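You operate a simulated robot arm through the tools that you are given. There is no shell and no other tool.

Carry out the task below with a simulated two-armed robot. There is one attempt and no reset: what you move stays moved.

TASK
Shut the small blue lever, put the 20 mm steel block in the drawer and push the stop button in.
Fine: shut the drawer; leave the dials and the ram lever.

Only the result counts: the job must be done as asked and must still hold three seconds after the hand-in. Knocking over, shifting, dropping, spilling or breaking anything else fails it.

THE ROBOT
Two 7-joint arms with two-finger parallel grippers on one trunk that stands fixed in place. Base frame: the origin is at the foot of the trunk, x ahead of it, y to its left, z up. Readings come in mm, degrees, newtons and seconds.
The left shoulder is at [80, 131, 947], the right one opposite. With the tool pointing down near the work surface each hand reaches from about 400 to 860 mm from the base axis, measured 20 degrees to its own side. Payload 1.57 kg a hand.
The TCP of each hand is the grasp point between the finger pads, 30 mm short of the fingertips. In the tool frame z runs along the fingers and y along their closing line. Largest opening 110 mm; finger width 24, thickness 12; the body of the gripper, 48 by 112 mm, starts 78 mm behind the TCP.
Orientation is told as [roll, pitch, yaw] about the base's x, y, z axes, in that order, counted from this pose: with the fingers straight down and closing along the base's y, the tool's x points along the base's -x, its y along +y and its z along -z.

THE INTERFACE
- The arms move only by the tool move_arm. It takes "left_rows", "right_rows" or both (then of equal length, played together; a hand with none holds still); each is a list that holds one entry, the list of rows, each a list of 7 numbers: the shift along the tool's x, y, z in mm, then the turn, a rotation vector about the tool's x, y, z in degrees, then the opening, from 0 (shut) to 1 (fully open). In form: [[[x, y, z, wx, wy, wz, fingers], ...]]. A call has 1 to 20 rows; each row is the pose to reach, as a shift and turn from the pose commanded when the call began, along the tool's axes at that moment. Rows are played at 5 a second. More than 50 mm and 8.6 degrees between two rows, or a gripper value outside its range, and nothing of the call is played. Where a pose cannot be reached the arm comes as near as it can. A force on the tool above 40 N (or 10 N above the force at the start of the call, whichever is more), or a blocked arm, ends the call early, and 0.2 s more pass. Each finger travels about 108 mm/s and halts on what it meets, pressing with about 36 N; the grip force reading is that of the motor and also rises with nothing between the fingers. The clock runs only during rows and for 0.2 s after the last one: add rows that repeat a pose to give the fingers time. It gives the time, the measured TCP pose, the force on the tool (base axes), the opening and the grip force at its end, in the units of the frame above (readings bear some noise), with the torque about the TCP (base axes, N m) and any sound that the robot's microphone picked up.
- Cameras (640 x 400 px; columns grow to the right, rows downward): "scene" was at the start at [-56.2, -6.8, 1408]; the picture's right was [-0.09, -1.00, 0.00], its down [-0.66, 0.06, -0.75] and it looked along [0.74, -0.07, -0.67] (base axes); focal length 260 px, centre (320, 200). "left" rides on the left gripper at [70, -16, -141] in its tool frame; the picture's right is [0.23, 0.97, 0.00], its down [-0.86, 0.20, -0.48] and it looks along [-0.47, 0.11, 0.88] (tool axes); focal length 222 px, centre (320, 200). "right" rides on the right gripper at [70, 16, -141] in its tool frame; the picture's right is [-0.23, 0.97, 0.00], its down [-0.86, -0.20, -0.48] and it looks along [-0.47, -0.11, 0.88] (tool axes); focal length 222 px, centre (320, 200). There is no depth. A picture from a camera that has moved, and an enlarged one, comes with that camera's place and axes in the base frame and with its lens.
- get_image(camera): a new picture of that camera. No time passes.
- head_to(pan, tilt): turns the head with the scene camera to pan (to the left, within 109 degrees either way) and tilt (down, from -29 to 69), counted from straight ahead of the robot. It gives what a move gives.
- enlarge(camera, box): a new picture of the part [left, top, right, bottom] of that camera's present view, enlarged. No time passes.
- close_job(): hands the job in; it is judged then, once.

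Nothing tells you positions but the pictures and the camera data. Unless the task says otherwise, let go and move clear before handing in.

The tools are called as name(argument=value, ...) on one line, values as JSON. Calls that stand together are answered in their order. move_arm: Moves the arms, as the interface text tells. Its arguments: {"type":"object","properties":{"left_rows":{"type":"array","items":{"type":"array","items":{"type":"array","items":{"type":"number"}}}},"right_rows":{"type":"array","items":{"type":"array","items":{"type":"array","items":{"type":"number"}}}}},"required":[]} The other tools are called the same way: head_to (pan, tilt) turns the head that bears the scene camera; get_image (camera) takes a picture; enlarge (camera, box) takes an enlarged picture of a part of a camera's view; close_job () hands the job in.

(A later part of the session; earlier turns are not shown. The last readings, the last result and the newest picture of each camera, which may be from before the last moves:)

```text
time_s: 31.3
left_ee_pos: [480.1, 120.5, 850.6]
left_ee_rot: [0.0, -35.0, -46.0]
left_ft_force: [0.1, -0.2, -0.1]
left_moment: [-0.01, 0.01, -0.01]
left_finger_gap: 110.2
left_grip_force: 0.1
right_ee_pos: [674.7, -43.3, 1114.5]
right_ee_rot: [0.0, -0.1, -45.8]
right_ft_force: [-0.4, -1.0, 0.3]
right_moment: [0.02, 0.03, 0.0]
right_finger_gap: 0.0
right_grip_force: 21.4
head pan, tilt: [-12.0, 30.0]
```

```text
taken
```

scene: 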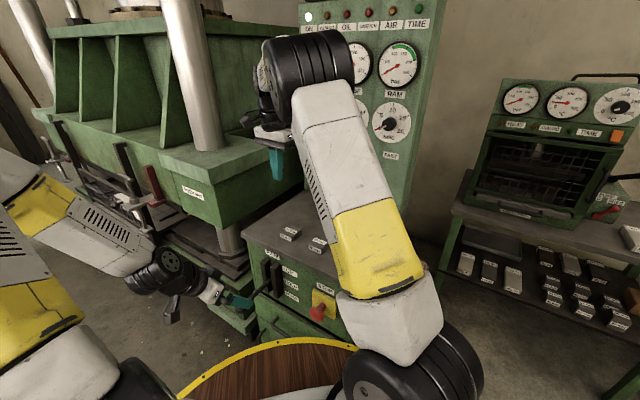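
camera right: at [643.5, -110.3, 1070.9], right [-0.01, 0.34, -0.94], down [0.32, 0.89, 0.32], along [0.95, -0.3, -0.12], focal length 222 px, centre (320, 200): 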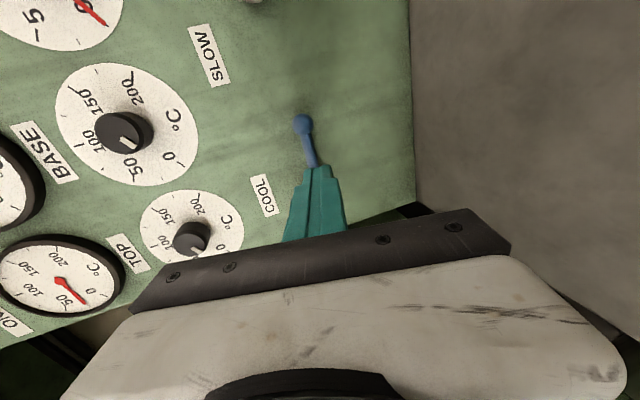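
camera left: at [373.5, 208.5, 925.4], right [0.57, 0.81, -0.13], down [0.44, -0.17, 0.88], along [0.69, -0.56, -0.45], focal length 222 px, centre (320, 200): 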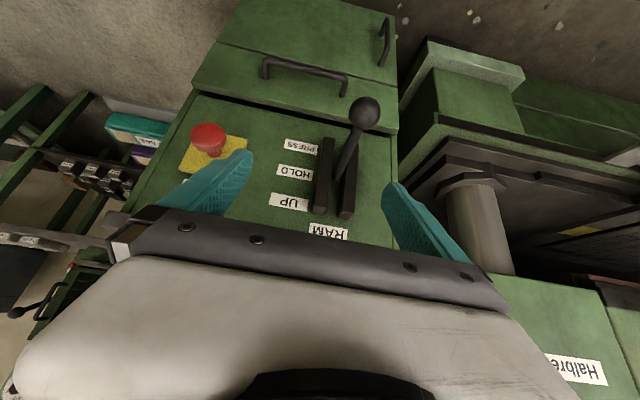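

I'll take the right hand back to near its start pose.

move_arm(right_rows=[[[0, 0, -25, 0, 0, 0, 0], [-4, -39, -50, 0, 0, -5, 0], [-8, -79, -73, 0, 0, -10, 0], [-12, -118, -73, 0, 0, -15, 0], [-16, -158, -73, 0, 0, -20, 0], [-19, -197, -73, 0, 0, -25, 0], [-23, -237, -73, 0, 0, -30, 0], [-27, -276, -73, 0, 0, -35, 0], [-31, -316, -73, 0, 0, -40, 0], [-35, -355, -73, 0, 0, -46, 0], [-35, -355, -73, 0, 0, -46, 0]]])

head_to(pan=-5, tilt=45)

get_image(camera="scene")

enlarge(camera="scene", box=[230, 100, 430, 260])

enlarge(camera="left", box=[180, 0, 440, 200])

```text
time_s: 33.7
left_ee_pos: [479.8, 120.7, 851.2]
left_ee_rot: [0.0, -35.0, -46.0]
left_ft_force: [0.2, -0.1, -0.4]
left_moment: [-0.02, -0.02, 0.02]
left_finger_gap: 110.0
left_grip_force: 0.1
right_ee_pos: [444.5, -316.3, 1187.6]
right_ee_rot: [-0.1, -0.1, 0.4]
right_ft_force: [0.1, 0.8, 0.2]
right_moment: [0.0, 0.01, -0.02]
right_finger_gap: 0.1
right_grip_force: 21.1
head pan, tilt: [-12.0, 30.0]
```

```text
time_s: 34.5
left_ee_pos: [479.4, 121.6, 849.7]
left_ee_rot: [0.0, -35.1, -46.0]
left_ft_force: [-0.7, -0.2, 0.2]
left_moment: [0.01, 0.02, -0.04]
left_finger_gap: 109.8
left_grip_force: 0.1
right_ee_pos: [444.2, -316.5, 1189.0]
right_ee_rot: [-0.1, -0.1, 0.3]
right_ft_force: [-0.4, 0.6, 0.0]
right_moment: [0.01, 0.0, -0.01]
right_finger_gap: 0.2
right_grip_force: 21.1
head pan, tilt: [-5.0, 45.0]
```

```text
taken
```

scene: 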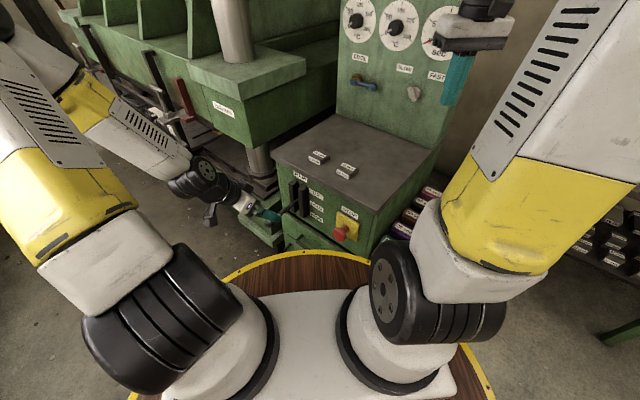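

```text
2.50 times, centred on (330, 180) of scene
camera zoom: at [-58.5, -6.0, 1403.5], right [-0.09, -1.0, 0.0], down [-0.7, 0.06, -0.71], along [0.7, -0.06, -0.71], focal length 651 px, centre (295, 250)
```

zoom: 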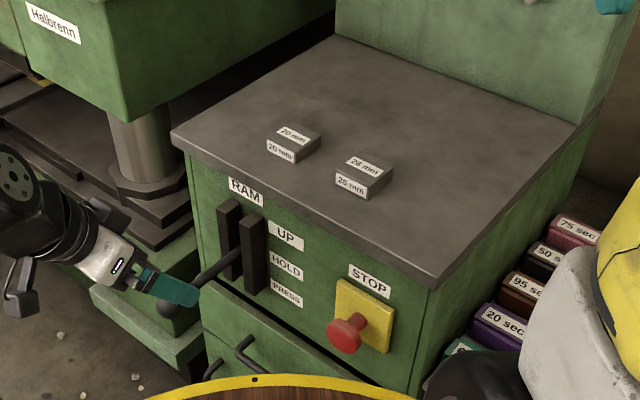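

```text
2.00 times, centred on (310, 100) of left
camera zoom: at [373.6, 208.8, 925.6], right [0.57, 0.81, -0.13], down [0.44, -0.17, 0.88], along [0.69, -0.56, -0.45], focal length 444 px, centre (340, 400)
```

zoom: 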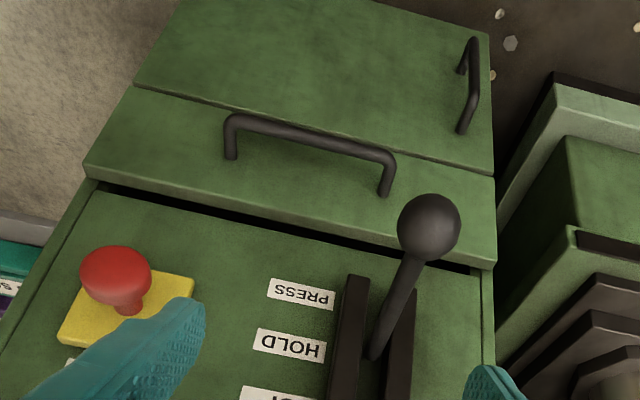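

The blue lever is clearly shut and everything else is unmoved. Now the left hand closes and moves in front of the stop button, stopping about 30 mm short.

move_arm(left_rows=[[[0, -43, 0, 0, 0, 0, 0.6], [0, -86, 0, 0, 0, 0, 0.3], [0, -129, 0, 0, 0, 0, 0], [0, -171, 0, 0, 0, 0, 0], [-2, -171, 43, 0, 0, 0, 0], [-4, -171, 86, 0, 0, 0, 0], [-6, -171, 128, 0, 0, 0, 0], [-8, -171, 170, 0, 0, 0, 0], [-8, -171, 170, 0, 0, 0, 0]]])

get_image(camera="left")

enlarge(camera="left", box=[220, 60, 420, 240])

enlarge(camera="scene", box=[230, 140, 430, 300])

```text
time_s: 36.5
left_ee_pos: [428.3, -75.1, 716.3]
left_ee_rot: [0.0, -35.0, -46.0]
left_ft_force: [-0.4, 0.3, -0.5]
left_moment: [0.03, 0.02, -0.04]
left_finger_gap: 0.1
left_grip_force: 21.2
left hand out of reach, approached as far as the arm can: row 1, 2, 3, 4, 5, 6
right_ee_pos: [444.1, -316.2, 1188.2]
right_ee_rot: [-0.1, 0.0, 0.4]
right_ft_force: [-0.8, -0.2, -0.6]
right_moment: [0.01, 0.01, 0.0]
right_finger_gap: 0.1
right_grip_force: 21.3
head pan, tilt: [-5.0, 45.0]
```

```text
taken
camera left: at [322.5, 13.9, 791.0], right [0.57, 0.81, -0.13], down [0.44, -0.17, 0.88], along [0.69, -0.56, -0.45], focal length 222 px, centre (320, 200)
```

left: 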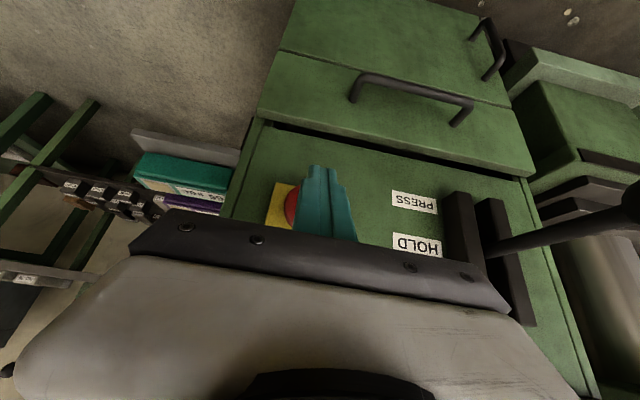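

```text
2.22 times, centred on (320, 150) of left
camera zoom: at [322.5, 13.9, 791.0], right [0.57, 0.81, -0.13], down [0.44, -0.17, 0.88], along [0.69, -0.56, -0.45], focal length 494 px, centre (320, 311)
```

zoom: 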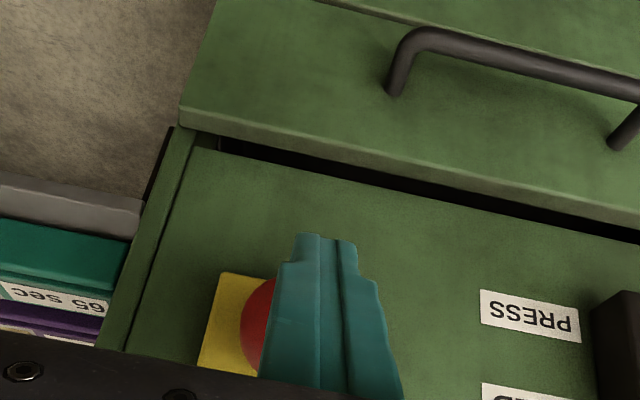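

```text
2.50 times, centred on (330, 220) of scene
camera zoom: at [-58.6, -6.0, 1403.4], right [-0.09, -1.0, 0.0], down [-0.7, 0.06, -0.71], along [0.7, -0.06, -0.71], focal length 651 px, centre (295, 150)
```

zoom: 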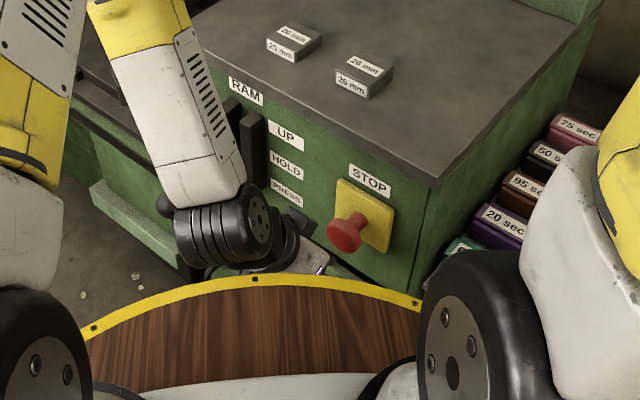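

The closed fingertips sit in front of the button, and the ram lever is clear of the arm. I'll push straight in along the button's axis in small steps and watch the force.

move_arm(left_rows=[[[-8.2, 0, 5.7, 0, 0, 0, 0], [-14.7, 0, 10.3, 0, 0, 0, 0], [-18.8, 0, 13.2, 0, 0, 0, 0], [-22.9, 0, 16.1, 0, 0, 0, 0], [-25.4, 0, 17.8, 0, 0, 0, 0], [-25.4, 0, 17.8, 0, 0, 0, 0]]])

enlarge(camera="scene", box=[290, 180, 400, 270])

enlarge(camera="left", box=[220, 60, 420, 240])

```text
time_s: 37.9
left_ee_pos: [450.8, -95.0, 716.1]
left_ee_rot: [0.0, -35.0, -46.1]
left_ft_force: [0.2, 0.7, 0.6]
left_moment: [0.02, 0.02, -0.02]
left_finger_gap: 0.0
left_grip_force: 21.3
right_ee_pos: [444.1, -317.6, 1187.6]
right_ee_rot: [-0.1, 0.0, 0.3]
right_ft_force: [0.0, -1.5, 0.2]
right_moment: [0.02, -0.01, 0.03]
right_finger_gap: 0.0
right_grip_force: 21.1
head pan, tilt: [-5.0, 45.0]
```

```text
4.44 times, centred on (345, 225) of scene
camera zoom: at [-58.6, -6.0, 1403.4], right [-0.09, -1.0, 0.0], down [-0.7, 0.06, -0.71], along [0.7, -0.06, -0.71], focal length 1157 px, centre (209, 89)
```

zoom: 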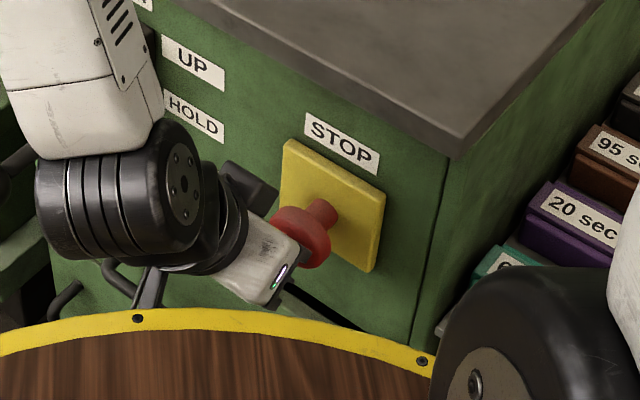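

```text
2.22 times, centred on (320, 150) of left
camera zoom: at [344.1, -7.5, 791.1], right [0.57, 0.81, -0.13], down [0.44, -0.17, 0.88], along [0.69, -0.56, -0.45], focal length 494 px, centre (320, 311)
```

zoom: 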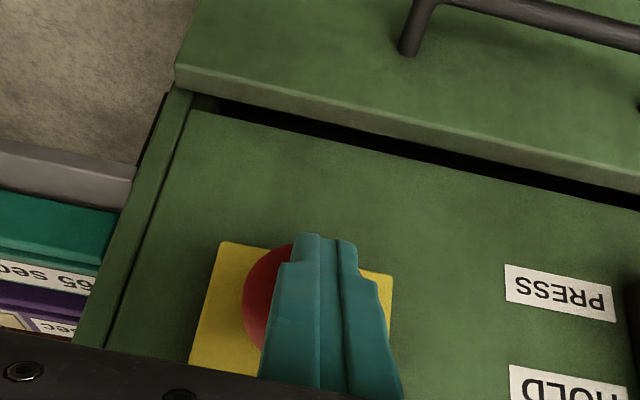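

No contact yet; the fingertips are just before the red head. I'll continue in 3–4 mm steps.

move_arm(left_rows=[[[-2.5, 0, 1.7, 0, 0, 0, 0], [-4.9, 0, 3.4, 0, 0, 0, 0], [-7.4, 0, 5.2, 0, 0, 0, 0], [-9.8, 0, 6.9, 0, 0, 0, 0], [-12.3, 0, 8.6, 0, 0, 0, 0], [-14.7, 0, 10.3, 0, 0, 0, 0]]])

enlarge(camera="scene", box=[290, 180, 400, 270])

enlarge(camera="left", box=[220, 60, 420, 240])

```text
time_s: 39.2
left_ee_pos: [457.2, -103.7, 713.4]
left_ee_rot: [-0.3, -34.2, -45.8]
left_ft_force: [-5.9, 6.7, -1.3]
left_moment: [0.1, 0.14, 0.05]
left_finger_gap: 0.0
left_grip_force: 21.6
right_ee_pos: [444.3, -317.2, 1189.0]
right_ee_rot: [-0.1, -0.1, 0.2]
right_ft_force: [0.1, -0.6, 0.4]
right_moment: [0.01, -0.02, -0.01]
right_finger_gap: 0.2
right_grip_force: 21.8
head pan, tilt: [-5.0, 45.0]
stopped in row 6 (left hand): the force on the tool passed its limit at 44 N (the readings are from after the stop); the commanded pose is now the measured one
```

```text
4.44 times, centred on (345, 225) of scene
camera zoom: at [-58.8, -5.8, 1403.4], right [-0.09, -1.0, 0.0], down [-0.7, 0.06, -0.71], along [0.7, -0.06, -0.71], focal length 1157 px, centre (209, 89)
```

zoom: 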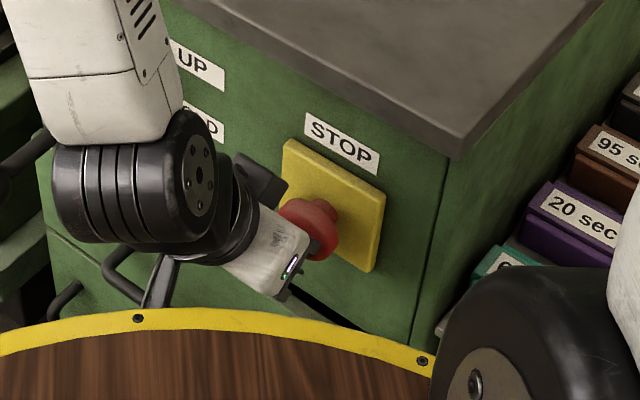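

```text
2.22 times, centred on (320, 150) of left
camera zoom: at [351.7, -15.2, 790.3], right [0.57, 0.81, -0.13], down [0.45, -0.17, 0.88], along [0.69, -0.56, -0.47], focal length 494 px, centre (320, 311)
```

zoom: 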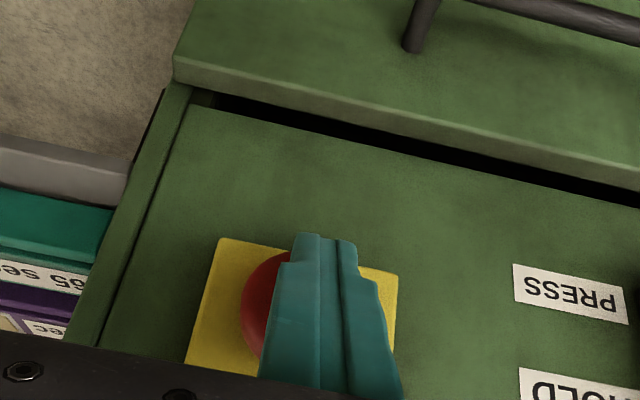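

The button went in several millimetres and then resisted with 44 N. I'll back off and check whether it stays in.

move_arm(left_rows=[[[8.2, 0, -5.7, 0, 0, 0, 0], [24.6, 0, -17.2, 0, 0, 0, 0], [41, 0, -28.7, 0, 0, 0, 0], [41, 0, -28.7, 0, 0, 0, 0]]])

enlarge(camera="scene", box=[290, 180, 400, 270])

enlarge(camera="left", box=[220, 60, 420, 240])

```text
time_s: 40.2
left_ee_pos: [423.4, -68.7, 713.9]
left_ee_rot: [-0.2, -34.3, -45.9]
left_ft_force: [-0.3, 0.7, 0.0]
left_moment: [0.05, 0.02, 0.0]
left_finger_gap: 0.1
left_grip_force: 21.3
right_ee_pos: [444.7, -317.4, 1188.7]
right_ee_rot: [0.0, -0.1, 0.3]
right_ft_force: [-0.6, -0.9, 0.0]
right_moment: [0.05, 0.0, -0.05]
right_finger_gap: 0.1
right_grip_force: 21.3
head pan, tilt: [-5.0, 45.0]
```

```text
4.44 times, centred on (345, 225) of scene
camera zoom: at [-58.5, -6.1, 1403.4], right [-0.09, -1.0, 0.0], down [-0.7, 0.06, -0.71], along [0.7, -0.06, -0.71], focal length 1157 px, centre (209, 89)
```

zoom: 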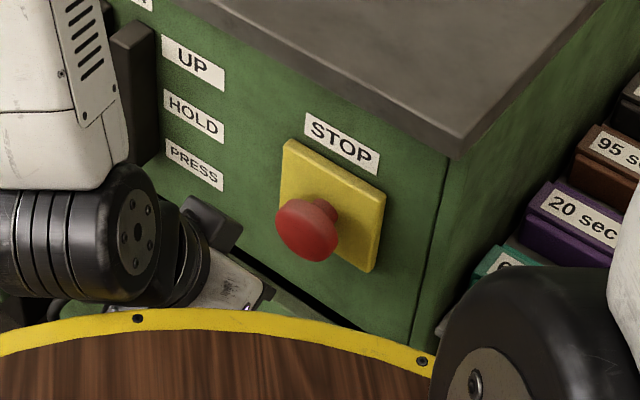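

```text
2.22 times, centred on (320, 150) of left
camera zoom: at [317.3, 19.2, 791.1], right [0.57, 0.81, -0.13], down [0.45, -0.17, 0.88], along [0.69, -0.56, -0.46], focal length 494 px, centre (320, 311)
```

zoom: 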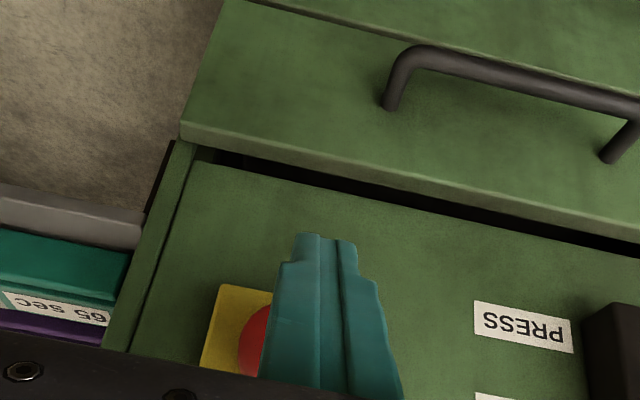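

The head now sits closer to the plate, so it went in and stayed. I'll press once more to be sure it is at its end stop.

move_arm(left_rows=[[[-16, 0, 11.5, 0, 0, 0, 0], [-32, 0, 22.5, 0, 0, 0, 0], [-38, 0, 26.5, 0, 0, 0, 0], [-40.5, 0, 28.3, 0, 0, 0, 0], [-42, 0, 29.4, 0, 0, 0, 0], [-43, 0, 30, 0, 0, 0, 0], [-43, 0, 30, 0, 0, 0, 0]]])

enlarge(camera="scene", box=[290, 180, 400, 270])

```text
time_s: 41.8
left_ee_pos: [457.0, -103.3, 712.1]
left_ee_rot: [-0.3, -34.0, -45.8]
left_ft_force: [-21.3, 23.5, 3.1]
left_moment: [0.35, 0.38, 0.03]
left_finger_gap: 0.0
left_grip_force: 21.4
right_ee_pos: [443.9, -316.8, 1188.1]
right_ee_rot: [-0.1, -0.1, 0.3]
right_ft_force: [0.0, 0.0, 1.0]
right_moment: [-0.02, -0.01, 0.0]
right_finger_gap: 0.3
right_grip_force: 21.5
head pan, tilt: [-5.0, 45.0]
```

```text
4.44 times, centred on (345, 225) of scene
camera zoom: at [-59.4, -5.2, 1403.4], right [-0.09, -1.0, 0.0], down [-0.7, 0.06, -0.71], along [0.7, -0.06, -0.71], focal length 1157 px, centre (209, 89)
```

zoom: 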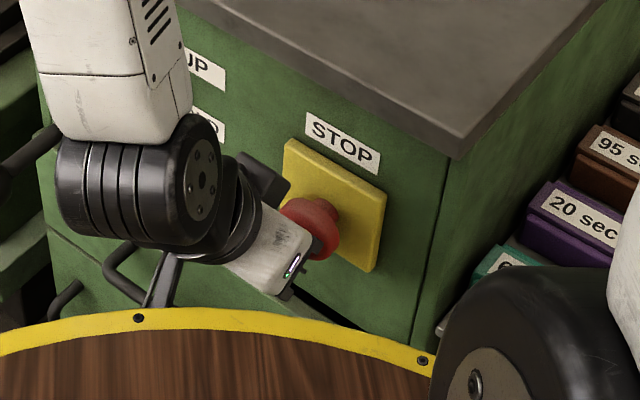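

The button is firmly at its end stop (32 N with no more travel). Now I'll back off and roll the left hand by 90° in free space, so its fingers can close on the horizontal drawer handle.

move_arm(left_rows=[[[16, 0, -11, 0, 0, 0, 0], [41, 0, -29, 0, 0, 0, 0], [38, 20, -70, 0, 0, 0, 0], [35, 45, -110, 0, 0, 0, 0], [33, 70, -145, 0, 0, 0, 0], [33, 70, -145, 0, 0, 0, 0]]])

enlarge(camera="scene", box=[290, 180, 400, 270])

move_arm(left_rows=[[[0, 0, 0, 0, 0, -8, 0.1], [0, 0, 0, 0, 0, -16, 0.2], [0, 0, 0, 0, 0, -24, 0.3], [0, 0, 0, 0, 0, -32, 0.33], [0, 0, 0, 0, 0, -40, 0.33], [0, 0, 0, 0, 0, -48, 0.33], [0, 0, 0, 0, 0, -56, 0.33], [0, 0, 0, 0, 0, -64, 0.33], [0, 0, 0, 0, 0, -72, 0.33], [0, 0, 0, 0, 0, -80, 0.33], [0, 0, 0, 0, 0, -88, 0.33], [0, 0, 0, 0, 0, -90, 0.33], [0, 0, 0, 0, 0, -90, 0.33]]])

get_image(camera="scene")

get_image(camera="left")

```text
time_s: 43.2
left_ee_pos: [450.3, 20.1, 810.0]
left_ee_rot: [-0.4, -34.2, -45.8]
left_ft_force: [0.9, -0.2, 1.0]
left_moment: [-0.01, -0.01, 0.04]
left_finger_gap: 0.0
left_grip_force: 21.4
left hand out of reach, approached as far as the arm can: row 4, 5, 6
right_ee_pos: [444.5, -317.5, 1188.3]
right_ee_rot: [0.0, -0.1, 0.4]
right_ft_force: [-0.4, 0.4, -0.6]
right_moment: [-0.01, -0.04, -0.03]
right_finger_gap: 0.0
right_grip_force: 21.2
head pan, tilt: [-5.0, 45.0]
```

```text
4.44 times, centred on (345, 225) of scene
camera zoom: at [-58.6, -6.0, 1403.4], right [-0.09, -1.0, 0.0], down [-0.7, 0.06, -0.71], along [0.7, -0.06, -0.71], focal length 1157 px, centre (209, 89)
```

zoom: 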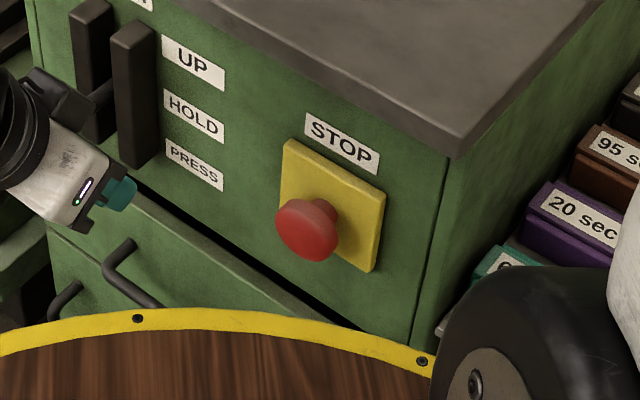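

```text
time_s: 46.0
left_ee_pos: [449.5, 20.2, 809.5]
left_ee_rot: [-34.3, 0.1, 44.1]
left_ft_force: [0.4, 0.2, -0.6]
left_moment: [0.0, 0.01, 0.01]
left_finger_gap: 36.5
left_grip_force: 0.0
right_ee_pos: [445.2, -316.8, 1188.5]
right_ee_rot: [-0.1, -0.2, 0.3]
right_ft_force: [-0.1, -0.6, 0.4]
right_moment: [0.03, 0.04, -0.03]
right_finger_gap: 0.0
right_grip_force: 21.4
head pan, tilt: [-5.0, 45.0]
```

```text
taken
```

scene: 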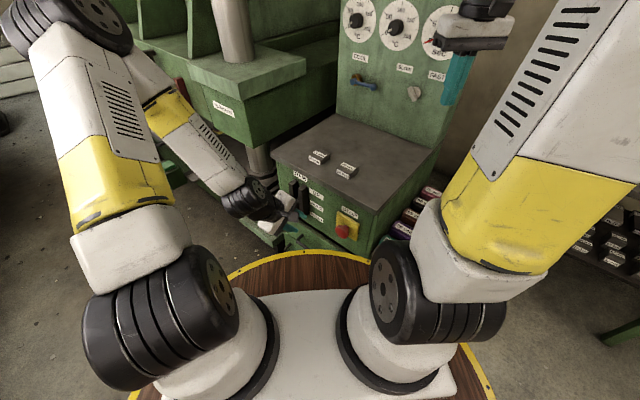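

```text
taken
camera left: at [354.6, 19.5, 935.6], right [-0.72, 0.42, -0.55], down [0.31, 0.91, 0.28], along [0.61, 0.03, -0.79], focal length 222 px, centre (320, 200)
```

left: 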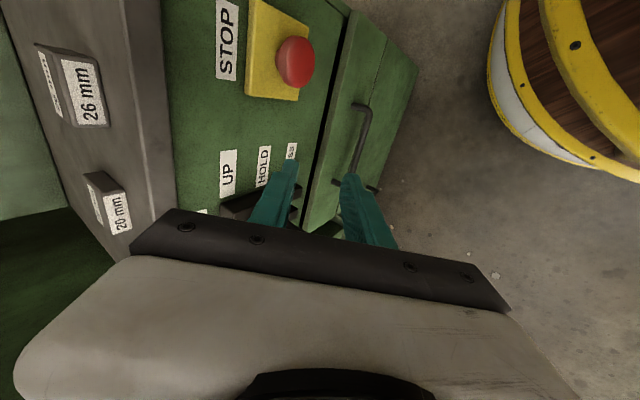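

The roll worked and the button stays in. I'll enlarge the left view to pin down the handle bar's position.

enlarge(camera="left", box=[270, 80, 430, 230])

enlarge(camera="left", box=[20, 20, 200, 250])

```text
2.67 times, centred on (350, 155) of left
camera zoom: at [354.6, 19.5, 935.6], right [-0.72, 0.42, -0.55], down [0.31, 0.91, 0.28], along [0.61, 0.03, -0.79], focal length 592 px, centre (240, 320)
```

zoom: 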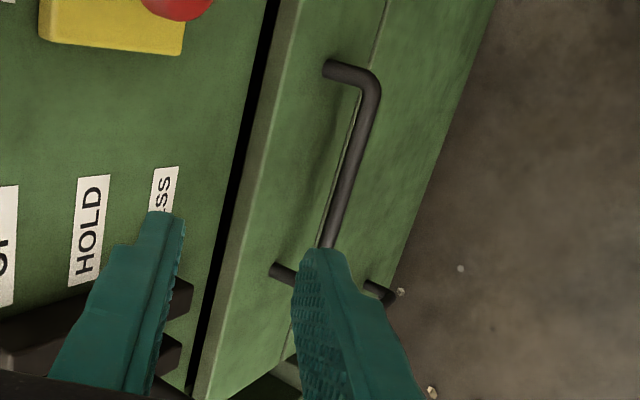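

```text
1.74 times, centred on (110, 135) of left
camera zoom: at [354.6, 19.5, 935.6], right [-0.72, 0.42, -0.55], down [0.31, 0.91, 0.28], along [0.61, 0.03, -0.79], focal length 386 px, centre (685, 313)
```

zoom: 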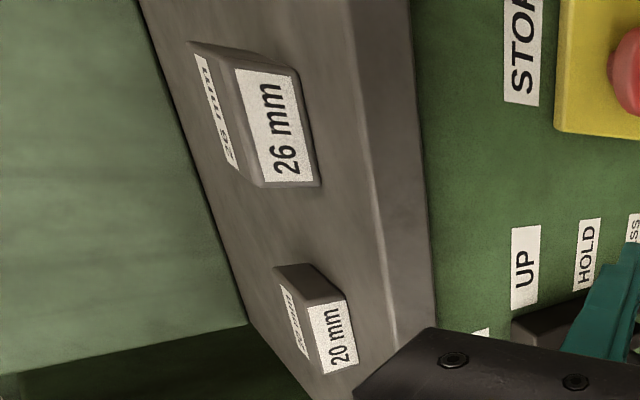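

The handle bar runs from about e=300 to 464 along the front, roughly 35 mm in front of the drawer face at z 490. I'll bring the left fingers to a point about 100 mm before the bar and look again.

move_arm(left_rows=[[[-6, 19, 42, 0, 0, 0, 0.33], [-12, 38, 84, 0, 0, 0, 0.33], [-18, 57, 126, 0, 0, 0, 0.33], [-23, 76, 168, 0, 0, 0, 0.33], [-28, 95, 209, 0, 0, 0, 0.33], [-28, 95, 209, 0, 0, 0, 0.33]]])

get_image(camera="left")

enlarge(camera="left", box=[200, 0, 440, 240])

get_image(camera="scene")

```text
time_s: 47.4
left_ee_pos: [496.4, 10.9, 583.6]
left_ee_rot: [-34.4, 0.3, 44.0]
left_ft_force: [-1.1, 0.2, 0.9]
left_moment: [0.04, 0.01, -0.02]
left_finger_gap: 36.2
left_grip_force: 0.1
right_ee_pos: [443.5, -316.3, 1188.7]
right_ee_rot: [0.0, -0.2, 0.4]
right_ft_force: [1.0, 0.0, 0.3]
right_moment: [-0.02, 0.01, 0.01]
right_finger_gap: 0.0
right_grip_force: 21.7
head pan, tilt: [-5.0, 45.0]
```

```text
taken
camera left: at [399.8, 10.8, 709.8], right [-0.72, 0.42, -0.55], down [0.31, 0.91, 0.28], along [0.62, 0.03, -0.79], focal length 222 px, centre (320, 200)
```

left: 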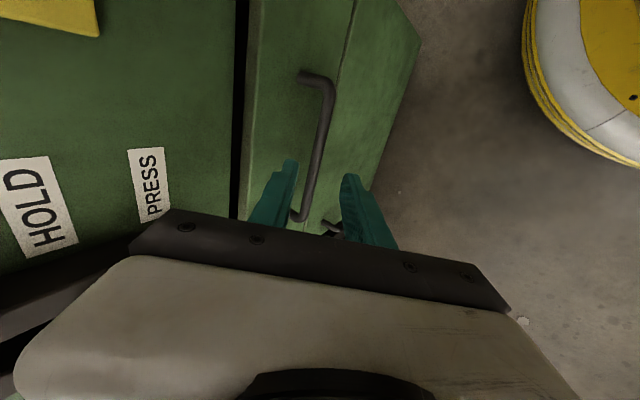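

```text
1.67 times, centred on (320, 120) of left
camera zoom: at [399.8, 10.8, 709.8], right [-0.72, 0.42, -0.55], down [0.31, 0.91, 0.28], along [0.62, 0.03, -0.79], focal length 370 px, centre (320, 333)
```

zoom: 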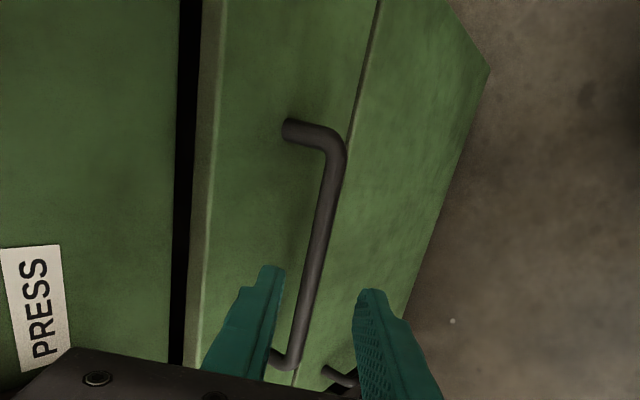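

```text
taken
```

scene: 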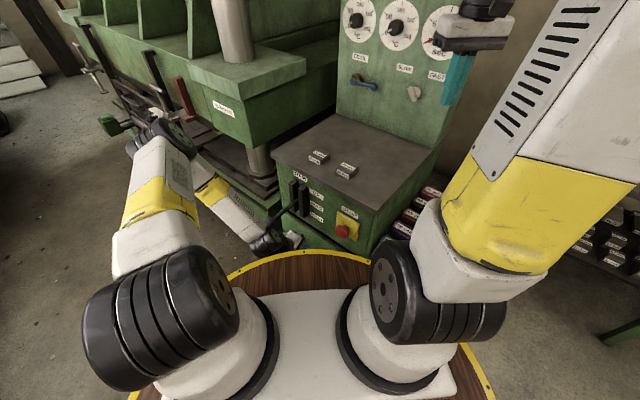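

The bar lies centred between the fingers with the depth as computed. I'll move in along the finger direction with a slightly narrower opening.

move_arm(left_rows=[[[0, 3, 30, 0, 0, 0, 0.27], [0, 3, 55, 0, 0, 0, 0.27], [0, 3, 75, 0, 0, 0, 0.27], [0, 3, 90, 0, 0, 0, 0.27], [0, 3, 100, 0, 0, 0, 0.27], [0, 3, 100, 0, 0, 0, 0.27]]])

enlarge(camera="left", box=[200, 0, 440, 240])

get_image(camera="scene")

```text
time_s: 48.8
left_ee_pos: [533.8, -29.4, 499.3]
left_ee_rot: [-34.4, 0.2, 44.1]
left_ft_force: [0.2, 0.0, -0.2]
left_moment: [0.0, 0.02, -0.03]
left_finger_gap: 29.5
left_grip_force: 0.1
right_ee_pos: [445.6, -317.8, 1188.6]
right_ee_rot: [-0.1, -0.1, 0.3]
right_ft_force: [-0.2, 0.4, 0.4]
right_moment: [0.04, 0.0, 0.0]
right_finger_gap: 0.0
right_grip_force: 21.0
head pan, tilt: [-5.0, 45.0]
```

```text
1.67 times, centred on (320, 120) of left
camera zoom: at [438.6, -29.0, 625.3], right [-0.72, 0.42, -0.55], down [0.31, 0.91, 0.28], along [0.62, 0.03, -0.79], focal length 370 px, centre (320, 333)
```

zoom: 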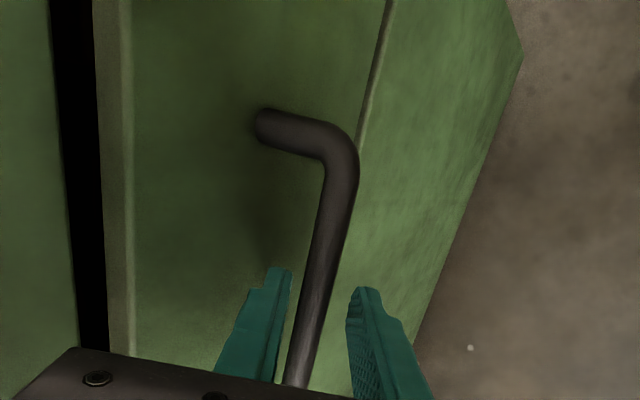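

```text
taken
```

scene: 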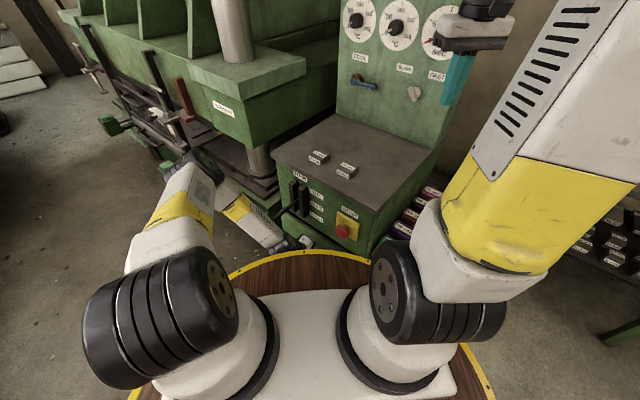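

The bar is between the fingers. I'll close on it.

move_arm(left_rows=[[[0, 0, 0, 0, 0, 0, 0.18], [0, 0, 0, 0, 0, 0, 0.1], [0, 0, 0, 0, 0, 0, 0.0], [0, 0, 0, 0, 0, 0, 0.0]]])

enlarge(camera="left", box=[200, 0, 440, 240])

```text
time_s: 49.8
left_ee_pos: [533.5, -28.3, 500.5]
left_ee_rot: [-34.4, 0.3, 44.0]
left_ft_force: [2.7, -1.4, 16.2]
left_moment: [-0.49, 0.33, 0.53]
left_finger_gap: 13.9
left_grip_force: 30.3
right_ee_pos: [445.4, -317.6, 1188.4]
right_ee_rot: [-0.2, -0.1, 0.4]
right_ft_force: [0.0, 0.6, -0.5]
right_moment: [0.0, -0.02, 0.02]
right_finger_gap: 0.0
right_grip_force: 21.5
head pan, tilt: [-5.0, 45.0]
```

```text
1.67 times, centred on (320, 120) of left
camera zoom: at [438.8, -29.2, 626.0], right [-0.72, 0.42, -0.55], down [0.31, 0.91, 0.28], along [0.62, 0.03, -0.79], focal length 370 px, centre (320, 333)
```

zoom: 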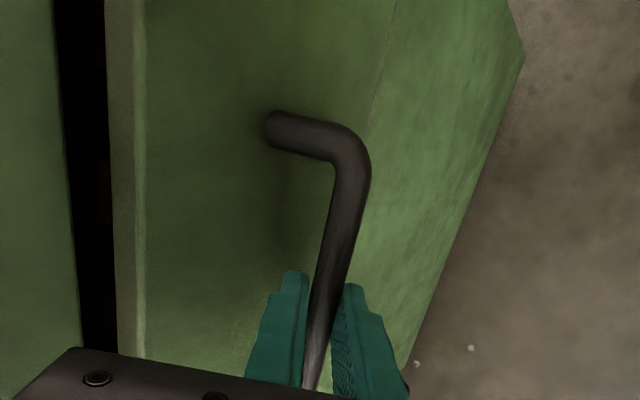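

The bar is gripped at 13.9 mm. I'll pull the drawer straight out, first 60 mm.

move_arm(left_rows=[[[0, 4, -2.8, 0, 0, 0, 0], [0, 12.4, -8.5, 0, 0, 0, 0], [0, 24.8, -16.9, 0, 0, 0, 0], [0, 37, -25.4, 0, 0, 0, 0], [0, 49.6, -33.8, 0, 0, 0, 0], [0, 49.6, -33.8, 0, 0, 0, 0]]])

get_image(camera="left")

get_image(camera="scene")

```text
time_s: 51.2
left_ee_pos: [490.7, 15.4, 498.3]
left_ee_rot: [-34.3, 0.3, 44.1]
left_ft_force: [-4.1, 0.1, 17.5]
left_moment: [-0.35, 0.26, 0.6]
left_finger_gap: 14.0
left_grip_force: 30.0
right_ee_pos: [444.6, -316.0, 1189.0]
right_ee_rot: [-0.1, -0.1, 0.4]
right_ft_force: [0.6, 0.9, -0.1]
right_moment: [-0.02, -0.01, -0.01]
right_finger_gap: 0.1
right_grip_force: 20.9
head pan, tilt: [-5.0, 45.0]
```

```text
taken
camera left: at [395.7, 14.6, 624.9], right [-0.72, 0.42, -0.55], down [0.31, 0.91, 0.28], along [0.61, 0.03, -0.79], focal length 222 px, centre (320, 200)
```

left: 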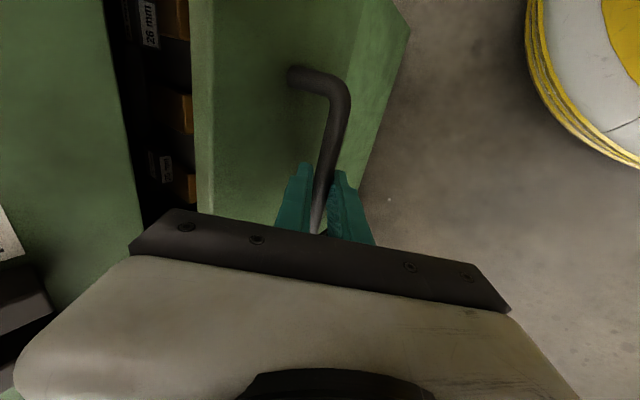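

```text
taken
```

scene: 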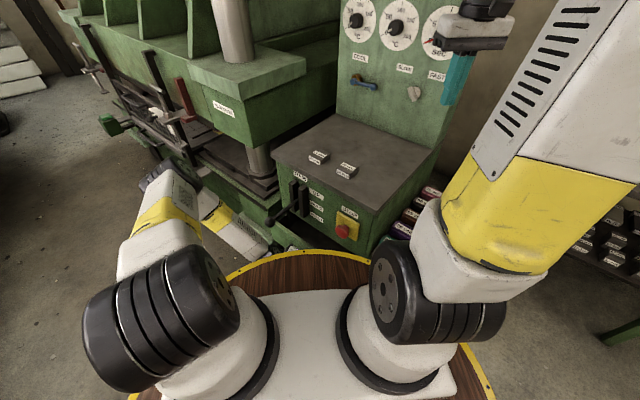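

The drawer slides out and there are labelled fittings inside. I'll pull another 110 mm.

move_arm(left_rows=[[[0, 12.4, -8.5, 0, 0, 0, 0], [0, 24.8, -16.9, 0, 0, 0, 0], [0, 37, -25.4, 0, 0, 0, 0], [0, 49.6, -33.8, 0, 0, 0, 0], [0, 62, -42.3, 0, 0, 0, 0], [0, 74.3, -50.7, 0, 0, 0, 0], [0, 82.6, -56.4, 0, 0, 0, 0], [0, 90.9, -62, 0, 0, 0, 0], [0, 90.9, -62, 0, 0, 0, 0]]])

get_image(camera="left")

get_image(camera="scene")

enlarge(camera="left", box=[0, 0, 300, 230])

```text
time_s: 53.2
left_ee_pos: [413.1, 93.0, 500.0]
left_ee_rot: [-34.3, 0.4, 44.0]
left_ft_force: [-16.6, -11.6, -7.9]
left_moment: [-0.42, 0.54, 0.4]
left_finger_gap: 14.0
left_grip_force: 30.2
right_ee_pos: [444.8, -317.7, 1188.5]
right_ee_rot: [0.0, -0.1, 0.3]
right_ft_force: [0.1, 0.4, -0.9]
right_moment: [0.0, 0.01, 0.02]
right_finger_gap: 0.1
right_grip_force: 21.3
head pan, tilt: [-5.0, 45.0]
```

```text
taken
camera left: at [318.7, 92.9, 625.2], right [-0.72, 0.42, -0.55], down [0.32, 0.91, 0.28], along [0.61, 0.03, -0.79], focal length 222 px, centre (320, 200)
```

left: 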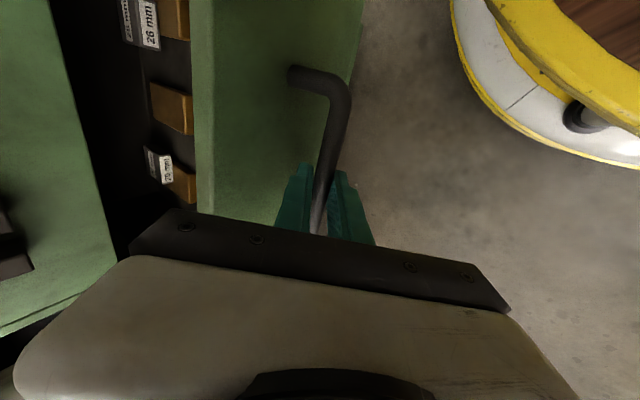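

```text
taken
```

scene: 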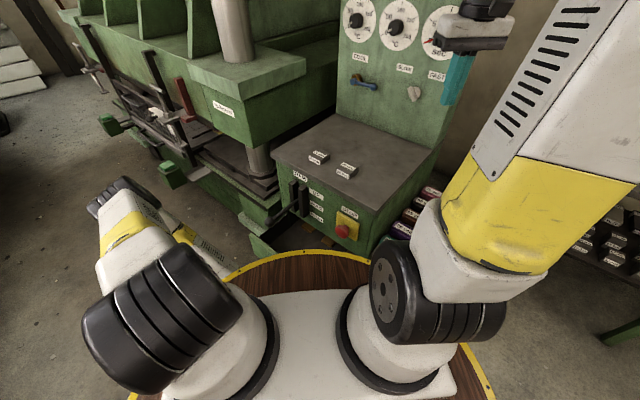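

```text
1.74 times, centred on (150, 115) of left
camera zoom: at [318.7, 92.9, 625.2], right [-0.72, 0.42, -0.55], down [0.32, 0.91, 0.28], along [0.61, 0.03, -0.79], focal length 386 px, centre (616, 348)
```

zoom: 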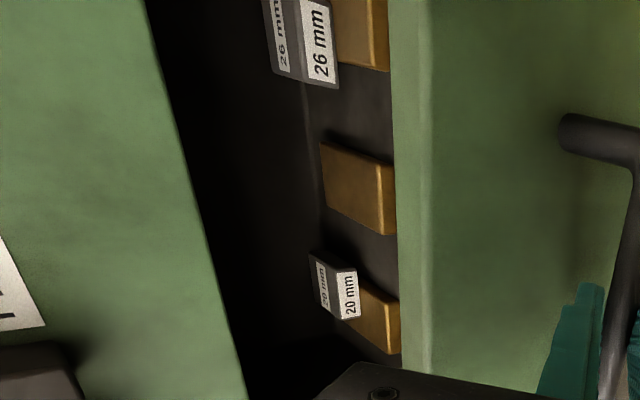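

The drawer is open about 170 mm and already holds a 26 mm and a 20 mm block and some orange blocks near the front. I'll check the side rack's labels too, so that I take the right block.

enlarge(camera="scene", box=[560, 160, 640, 320])

enlarge(camera="scene", box=[290, 130, 380, 200])

get_image(camera="right")

enlarge(camera="right", box=[0, 100, 260, 280])

```text
2.50 times, centred on (600, 240) of scene
camera zoom: at [-58.8, -6.2, 1403.4], right [-0.09, -1.0, 0.0], down [-0.7, 0.06, -0.71], along [0.7, -0.06, -0.71], focal length 651 px, centre (-380, 100)
```

zoom: 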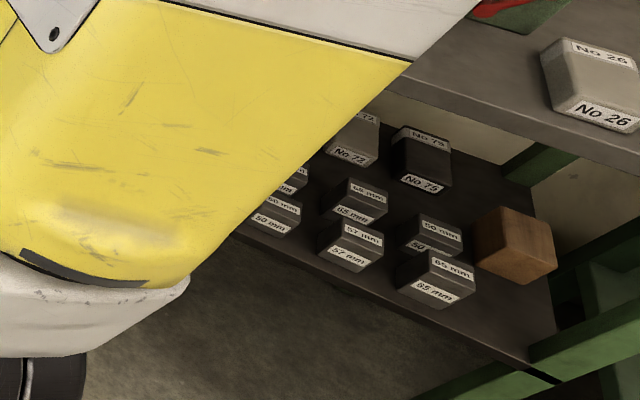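

```text
5.71 times, centred on (335, 165) of scene
camera zoom: at [-58.8, -6.2, 1403.4], right [-0.09, -1.0, 0.0], down [-0.7, 0.06, -0.71], along [0.7, -0.06, -0.71], focal length 1488 px, centre (234, 400)
```

zoom: 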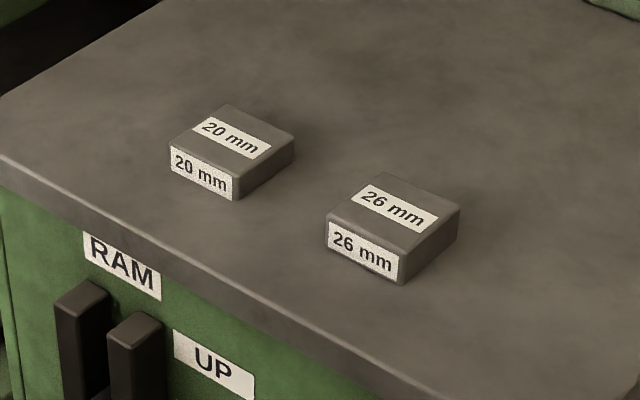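

```text
taken
camera right: at [374.0, -299.8, 1329.6], right [0.22, 0.97, 0.0], down [0.86, -0.19, 0.48], along [0.47, -0.11, -0.88], focal length 222 px, centre (320, 200)
```

right: 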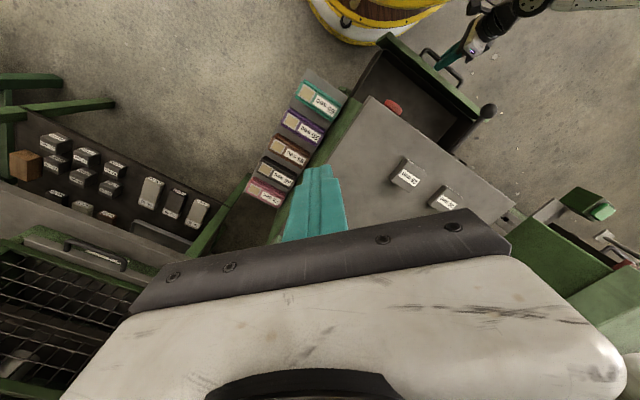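

```text
2.22 times, centred on (130, 190) of right
camera zoom: at [374.0, -299.8, 1329.6], right [0.22, 0.97, 0.0], down [0.86, -0.19, 0.48], along [0.47, -0.11, -0.88], focal length 494 px, centre (742, 222)
```

zoom: 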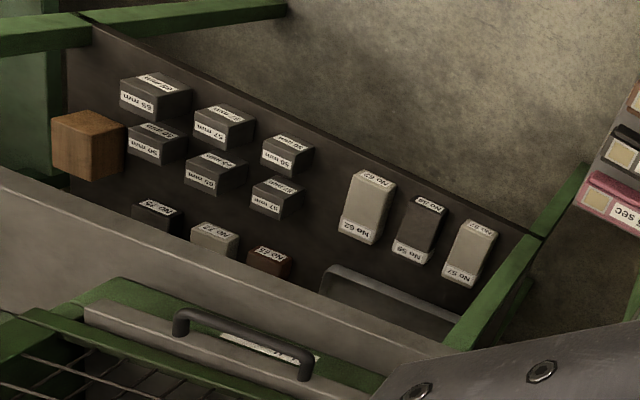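

The right camera also sees the open drawer from above, so I'll enlarge that.

enlarge(camera="right", box=[330, 10, 520, 130])

enlarge(camera="right", box=[370, 130, 500, 230])

```text
3.33 times, centred on (425, 70) of right
camera zoom: at [374.0, -299.8, 1329.6], right [0.22, 0.97, 0.0], down [0.86, -0.19, 0.48], along [0.47, -0.11, -0.88], focal length 740 px, centre (-30, 633)
```

zoom: 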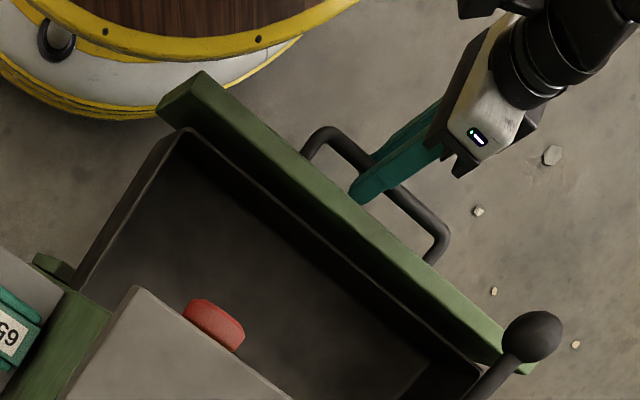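

```text
4.00 times, centred on (435, 180) of right
camera zoom: at [374.0, -299.8, 1329.6], right [0.22, 0.97, 0.0], down [0.86, -0.19, 0.48], along [0.47, -0.11, -0.88], focal length 888 px, centre (-140, 280)
```

zoom: 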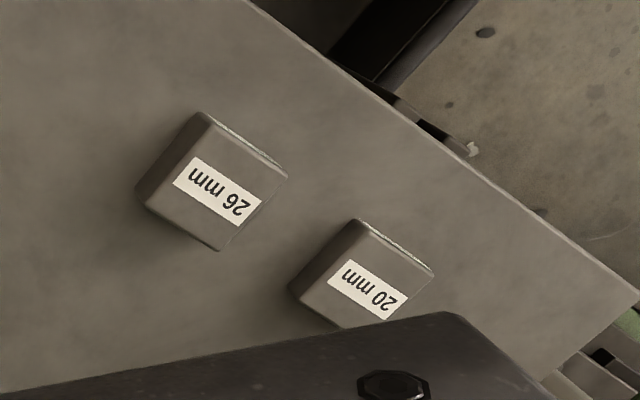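

The front part of the drawer is empty and the blocks inside sit further back, under the table edge. Now I'll look closely at the 20 mm block on the table to plan its grasp.

enlarge(camera="right", box=[395, 150, 475, 215])

enlarge(camera="scene", box=[300, 140, 360, 185])

```text
6.15 times, centred on (435, 182) of right
camera zoom: at [374.0, -299.8, 1329.6], right [0.22, 0.97, 0.0], down [0.86, -0.19, 0.48], along [0.47, -0.11, -0.88], focal length 1367 px, centre (-388, 308)
```

zoom: 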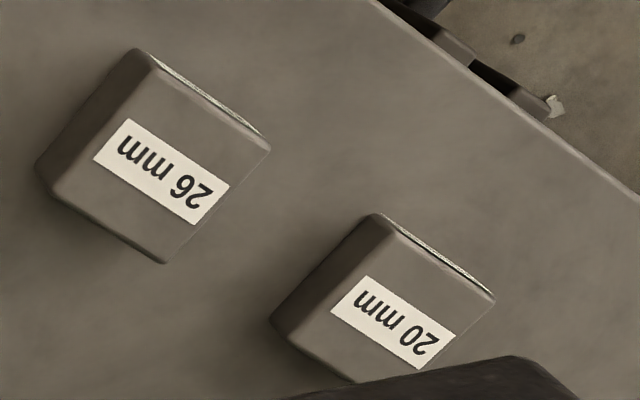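

```text
8.89 times, centred on (330, 162) of scene
camera zoom: at [-58.8, -6.2, 1403.4], right [-0.09, -1.0, 0.0], down [-0.7, 0.06, -0.71], along [0.7, -0.06, -0.71], focal length 2314 px, centre (231, 533)
```

zoom: 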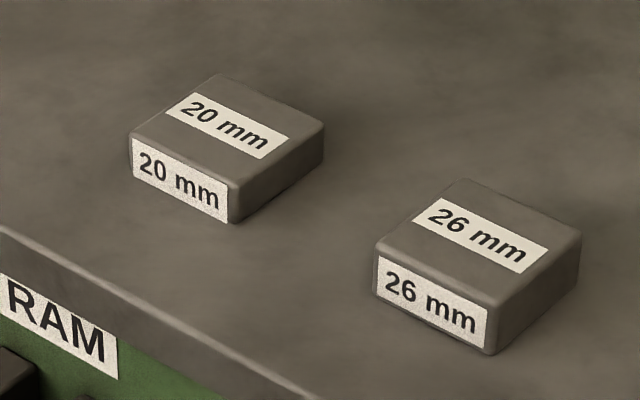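

The 20 mm block's top centre is near (684, -70, 877), about 52 mm square and aligned with the cabinet. Now I'll release the handle, back out along the fingers and rise.

move_arm(left_rows=[[[0, 0, 0, 0, 0, 0, 0.15], [0, 0, 0, 0, 0, 0, 0.25], [0, 0, 0, 0, 0, 0, 0.25], [0, 0, -20, 0, 0, 0, 0.25], [0, 0, -45, 0, 0, 0, 0.25], [0, 0, -75, 0, 0, 0, 0.25], [0, 0, -100, 0, 0, 0, 0.25], [0, 0, -100, 0, 0, 0, 0.25]]])

get_image(camera="left")

get_image(camera="scene")

```text
time_s: 55.0
left_ee_pos: [376.1, 134.1, 582.0]
left_ee_rot: [-34.3, 0.2, 44.1]
left_ft_force: [0.4, 0.5, -0.7]
left_moment: [0.04, -0.02, 0.04]
left_finger_gap: 27.4
left_grip_force: 0.0
right_ee_pos: [443.3, -316.5, 1189.3]
right_ee_rot: [-0.1, -0.1, 0.3]
right_ft_force: [0.4, 0.5, -0.3]
right_moment: [0.02, 0.01, 0.0]
right_finger_gap: 0.0
right_grip_force: 21.2
head pan, tilt: [-5.0, 45.0]
```

```text
taken
camera left: at [281.8, 133.6, 707.3], right [-0.72, 0.42, -0.55], down [0.31, 0.91, 0.28], along [0.62, 0.03, -0.79], focal length 222 px, centre (320, 200)
```

left: 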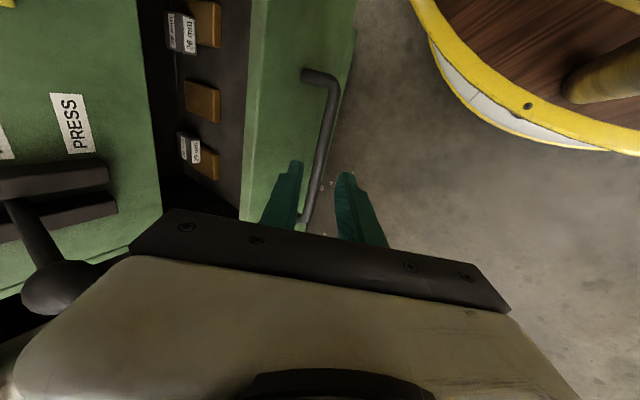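

```text
taken
```

scene: 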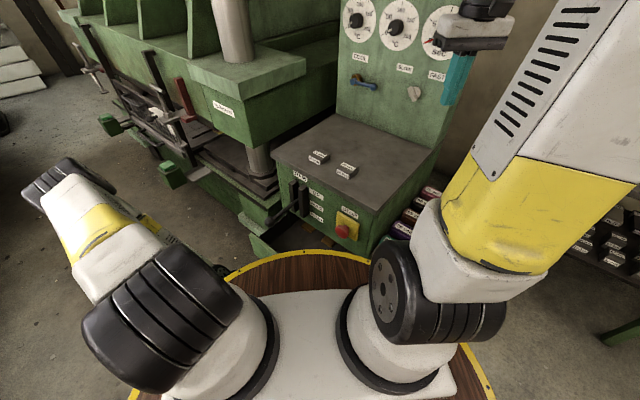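

The drawer stayed open. I'll raise the left hand and look down into the drawer.

move_arm(left_rows=[[[0, -28, -31, 0, 0, 0, 0.4], [0, -56, -62, 0, 0, 0, 0.6], [0, -84, -93, 0, 0, 0, 0.8], [0, -112, -123, 0, 0, 0, 0.8], [0, -140, -154, 0, 0, 0, 0.8], [0, -169, -185, 0, 0, 0, 0.8], [0, -169, -185, 0, 0, 0, 0.8]]])

get_image(camera="left")

enlarge(camera="left", box=[120, 20, 380, 220])

```text
time_s: 56.6
left_ee_pos: [445.3, 121.9, 819.9]
left_ee_rot: [-34.2, 0.4, 44.1]
left_ft_force: [-0.1, -0.5, -0.5]
left_moment: [-0.01, 0.03, 0.02]
left_finger_gap: 88.0
left_grip_force: 0.1
left hand out of reach, approached as far as the arm can: row 4, 5, 6, 7
right_ee_pos: [445.6, -317.3, 1188.0]
right_ee_rot: [-0.2, -0.1, 0.3]
right_ft_force: [-0.2, 0.5, 0.2]
right_moment: [-0.01, -0.01, 0.0]
right_finger_gap: 0.2
right_grip_force: 20.9
head pan, tilt: [-5.0, 45.0]
```

```text
taken
camera left: at [351.4, 121.3, 944.8], right [-0.72, 0.42, -0.55], down [0.31, 0.91, 0.28], along [0.61, 0.03, -0.79], focal length 222 px, centre (320, 200)
```

left: 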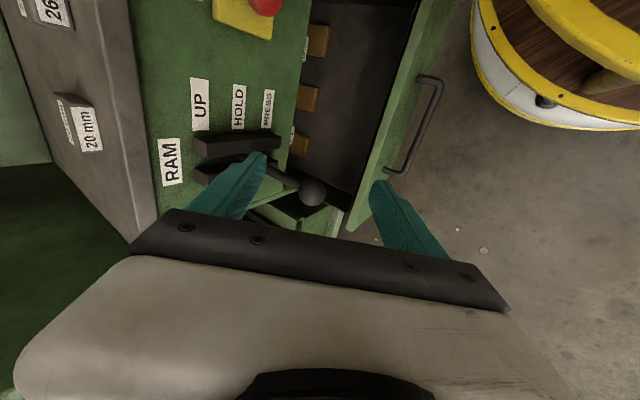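

```text
2.00 times, centred on (250, 120) of left
camera zoom: at [351.4, 121.3, 944.8], right [-0.72, 0.42, -0.55], down [0.31, 0.91, 0.28], along [0.61, 0.03, -0.79], focal length 444 px, centre (460, 360)
```

zoom: 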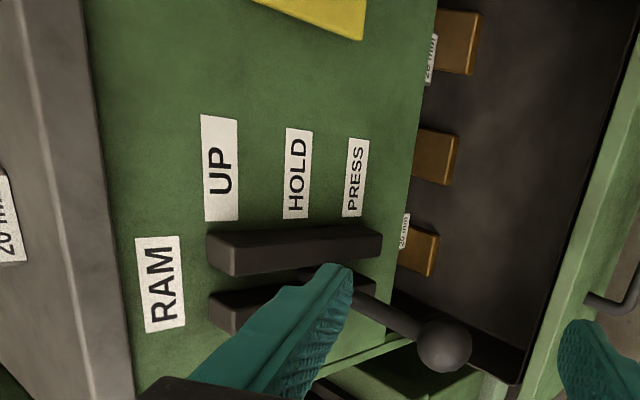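

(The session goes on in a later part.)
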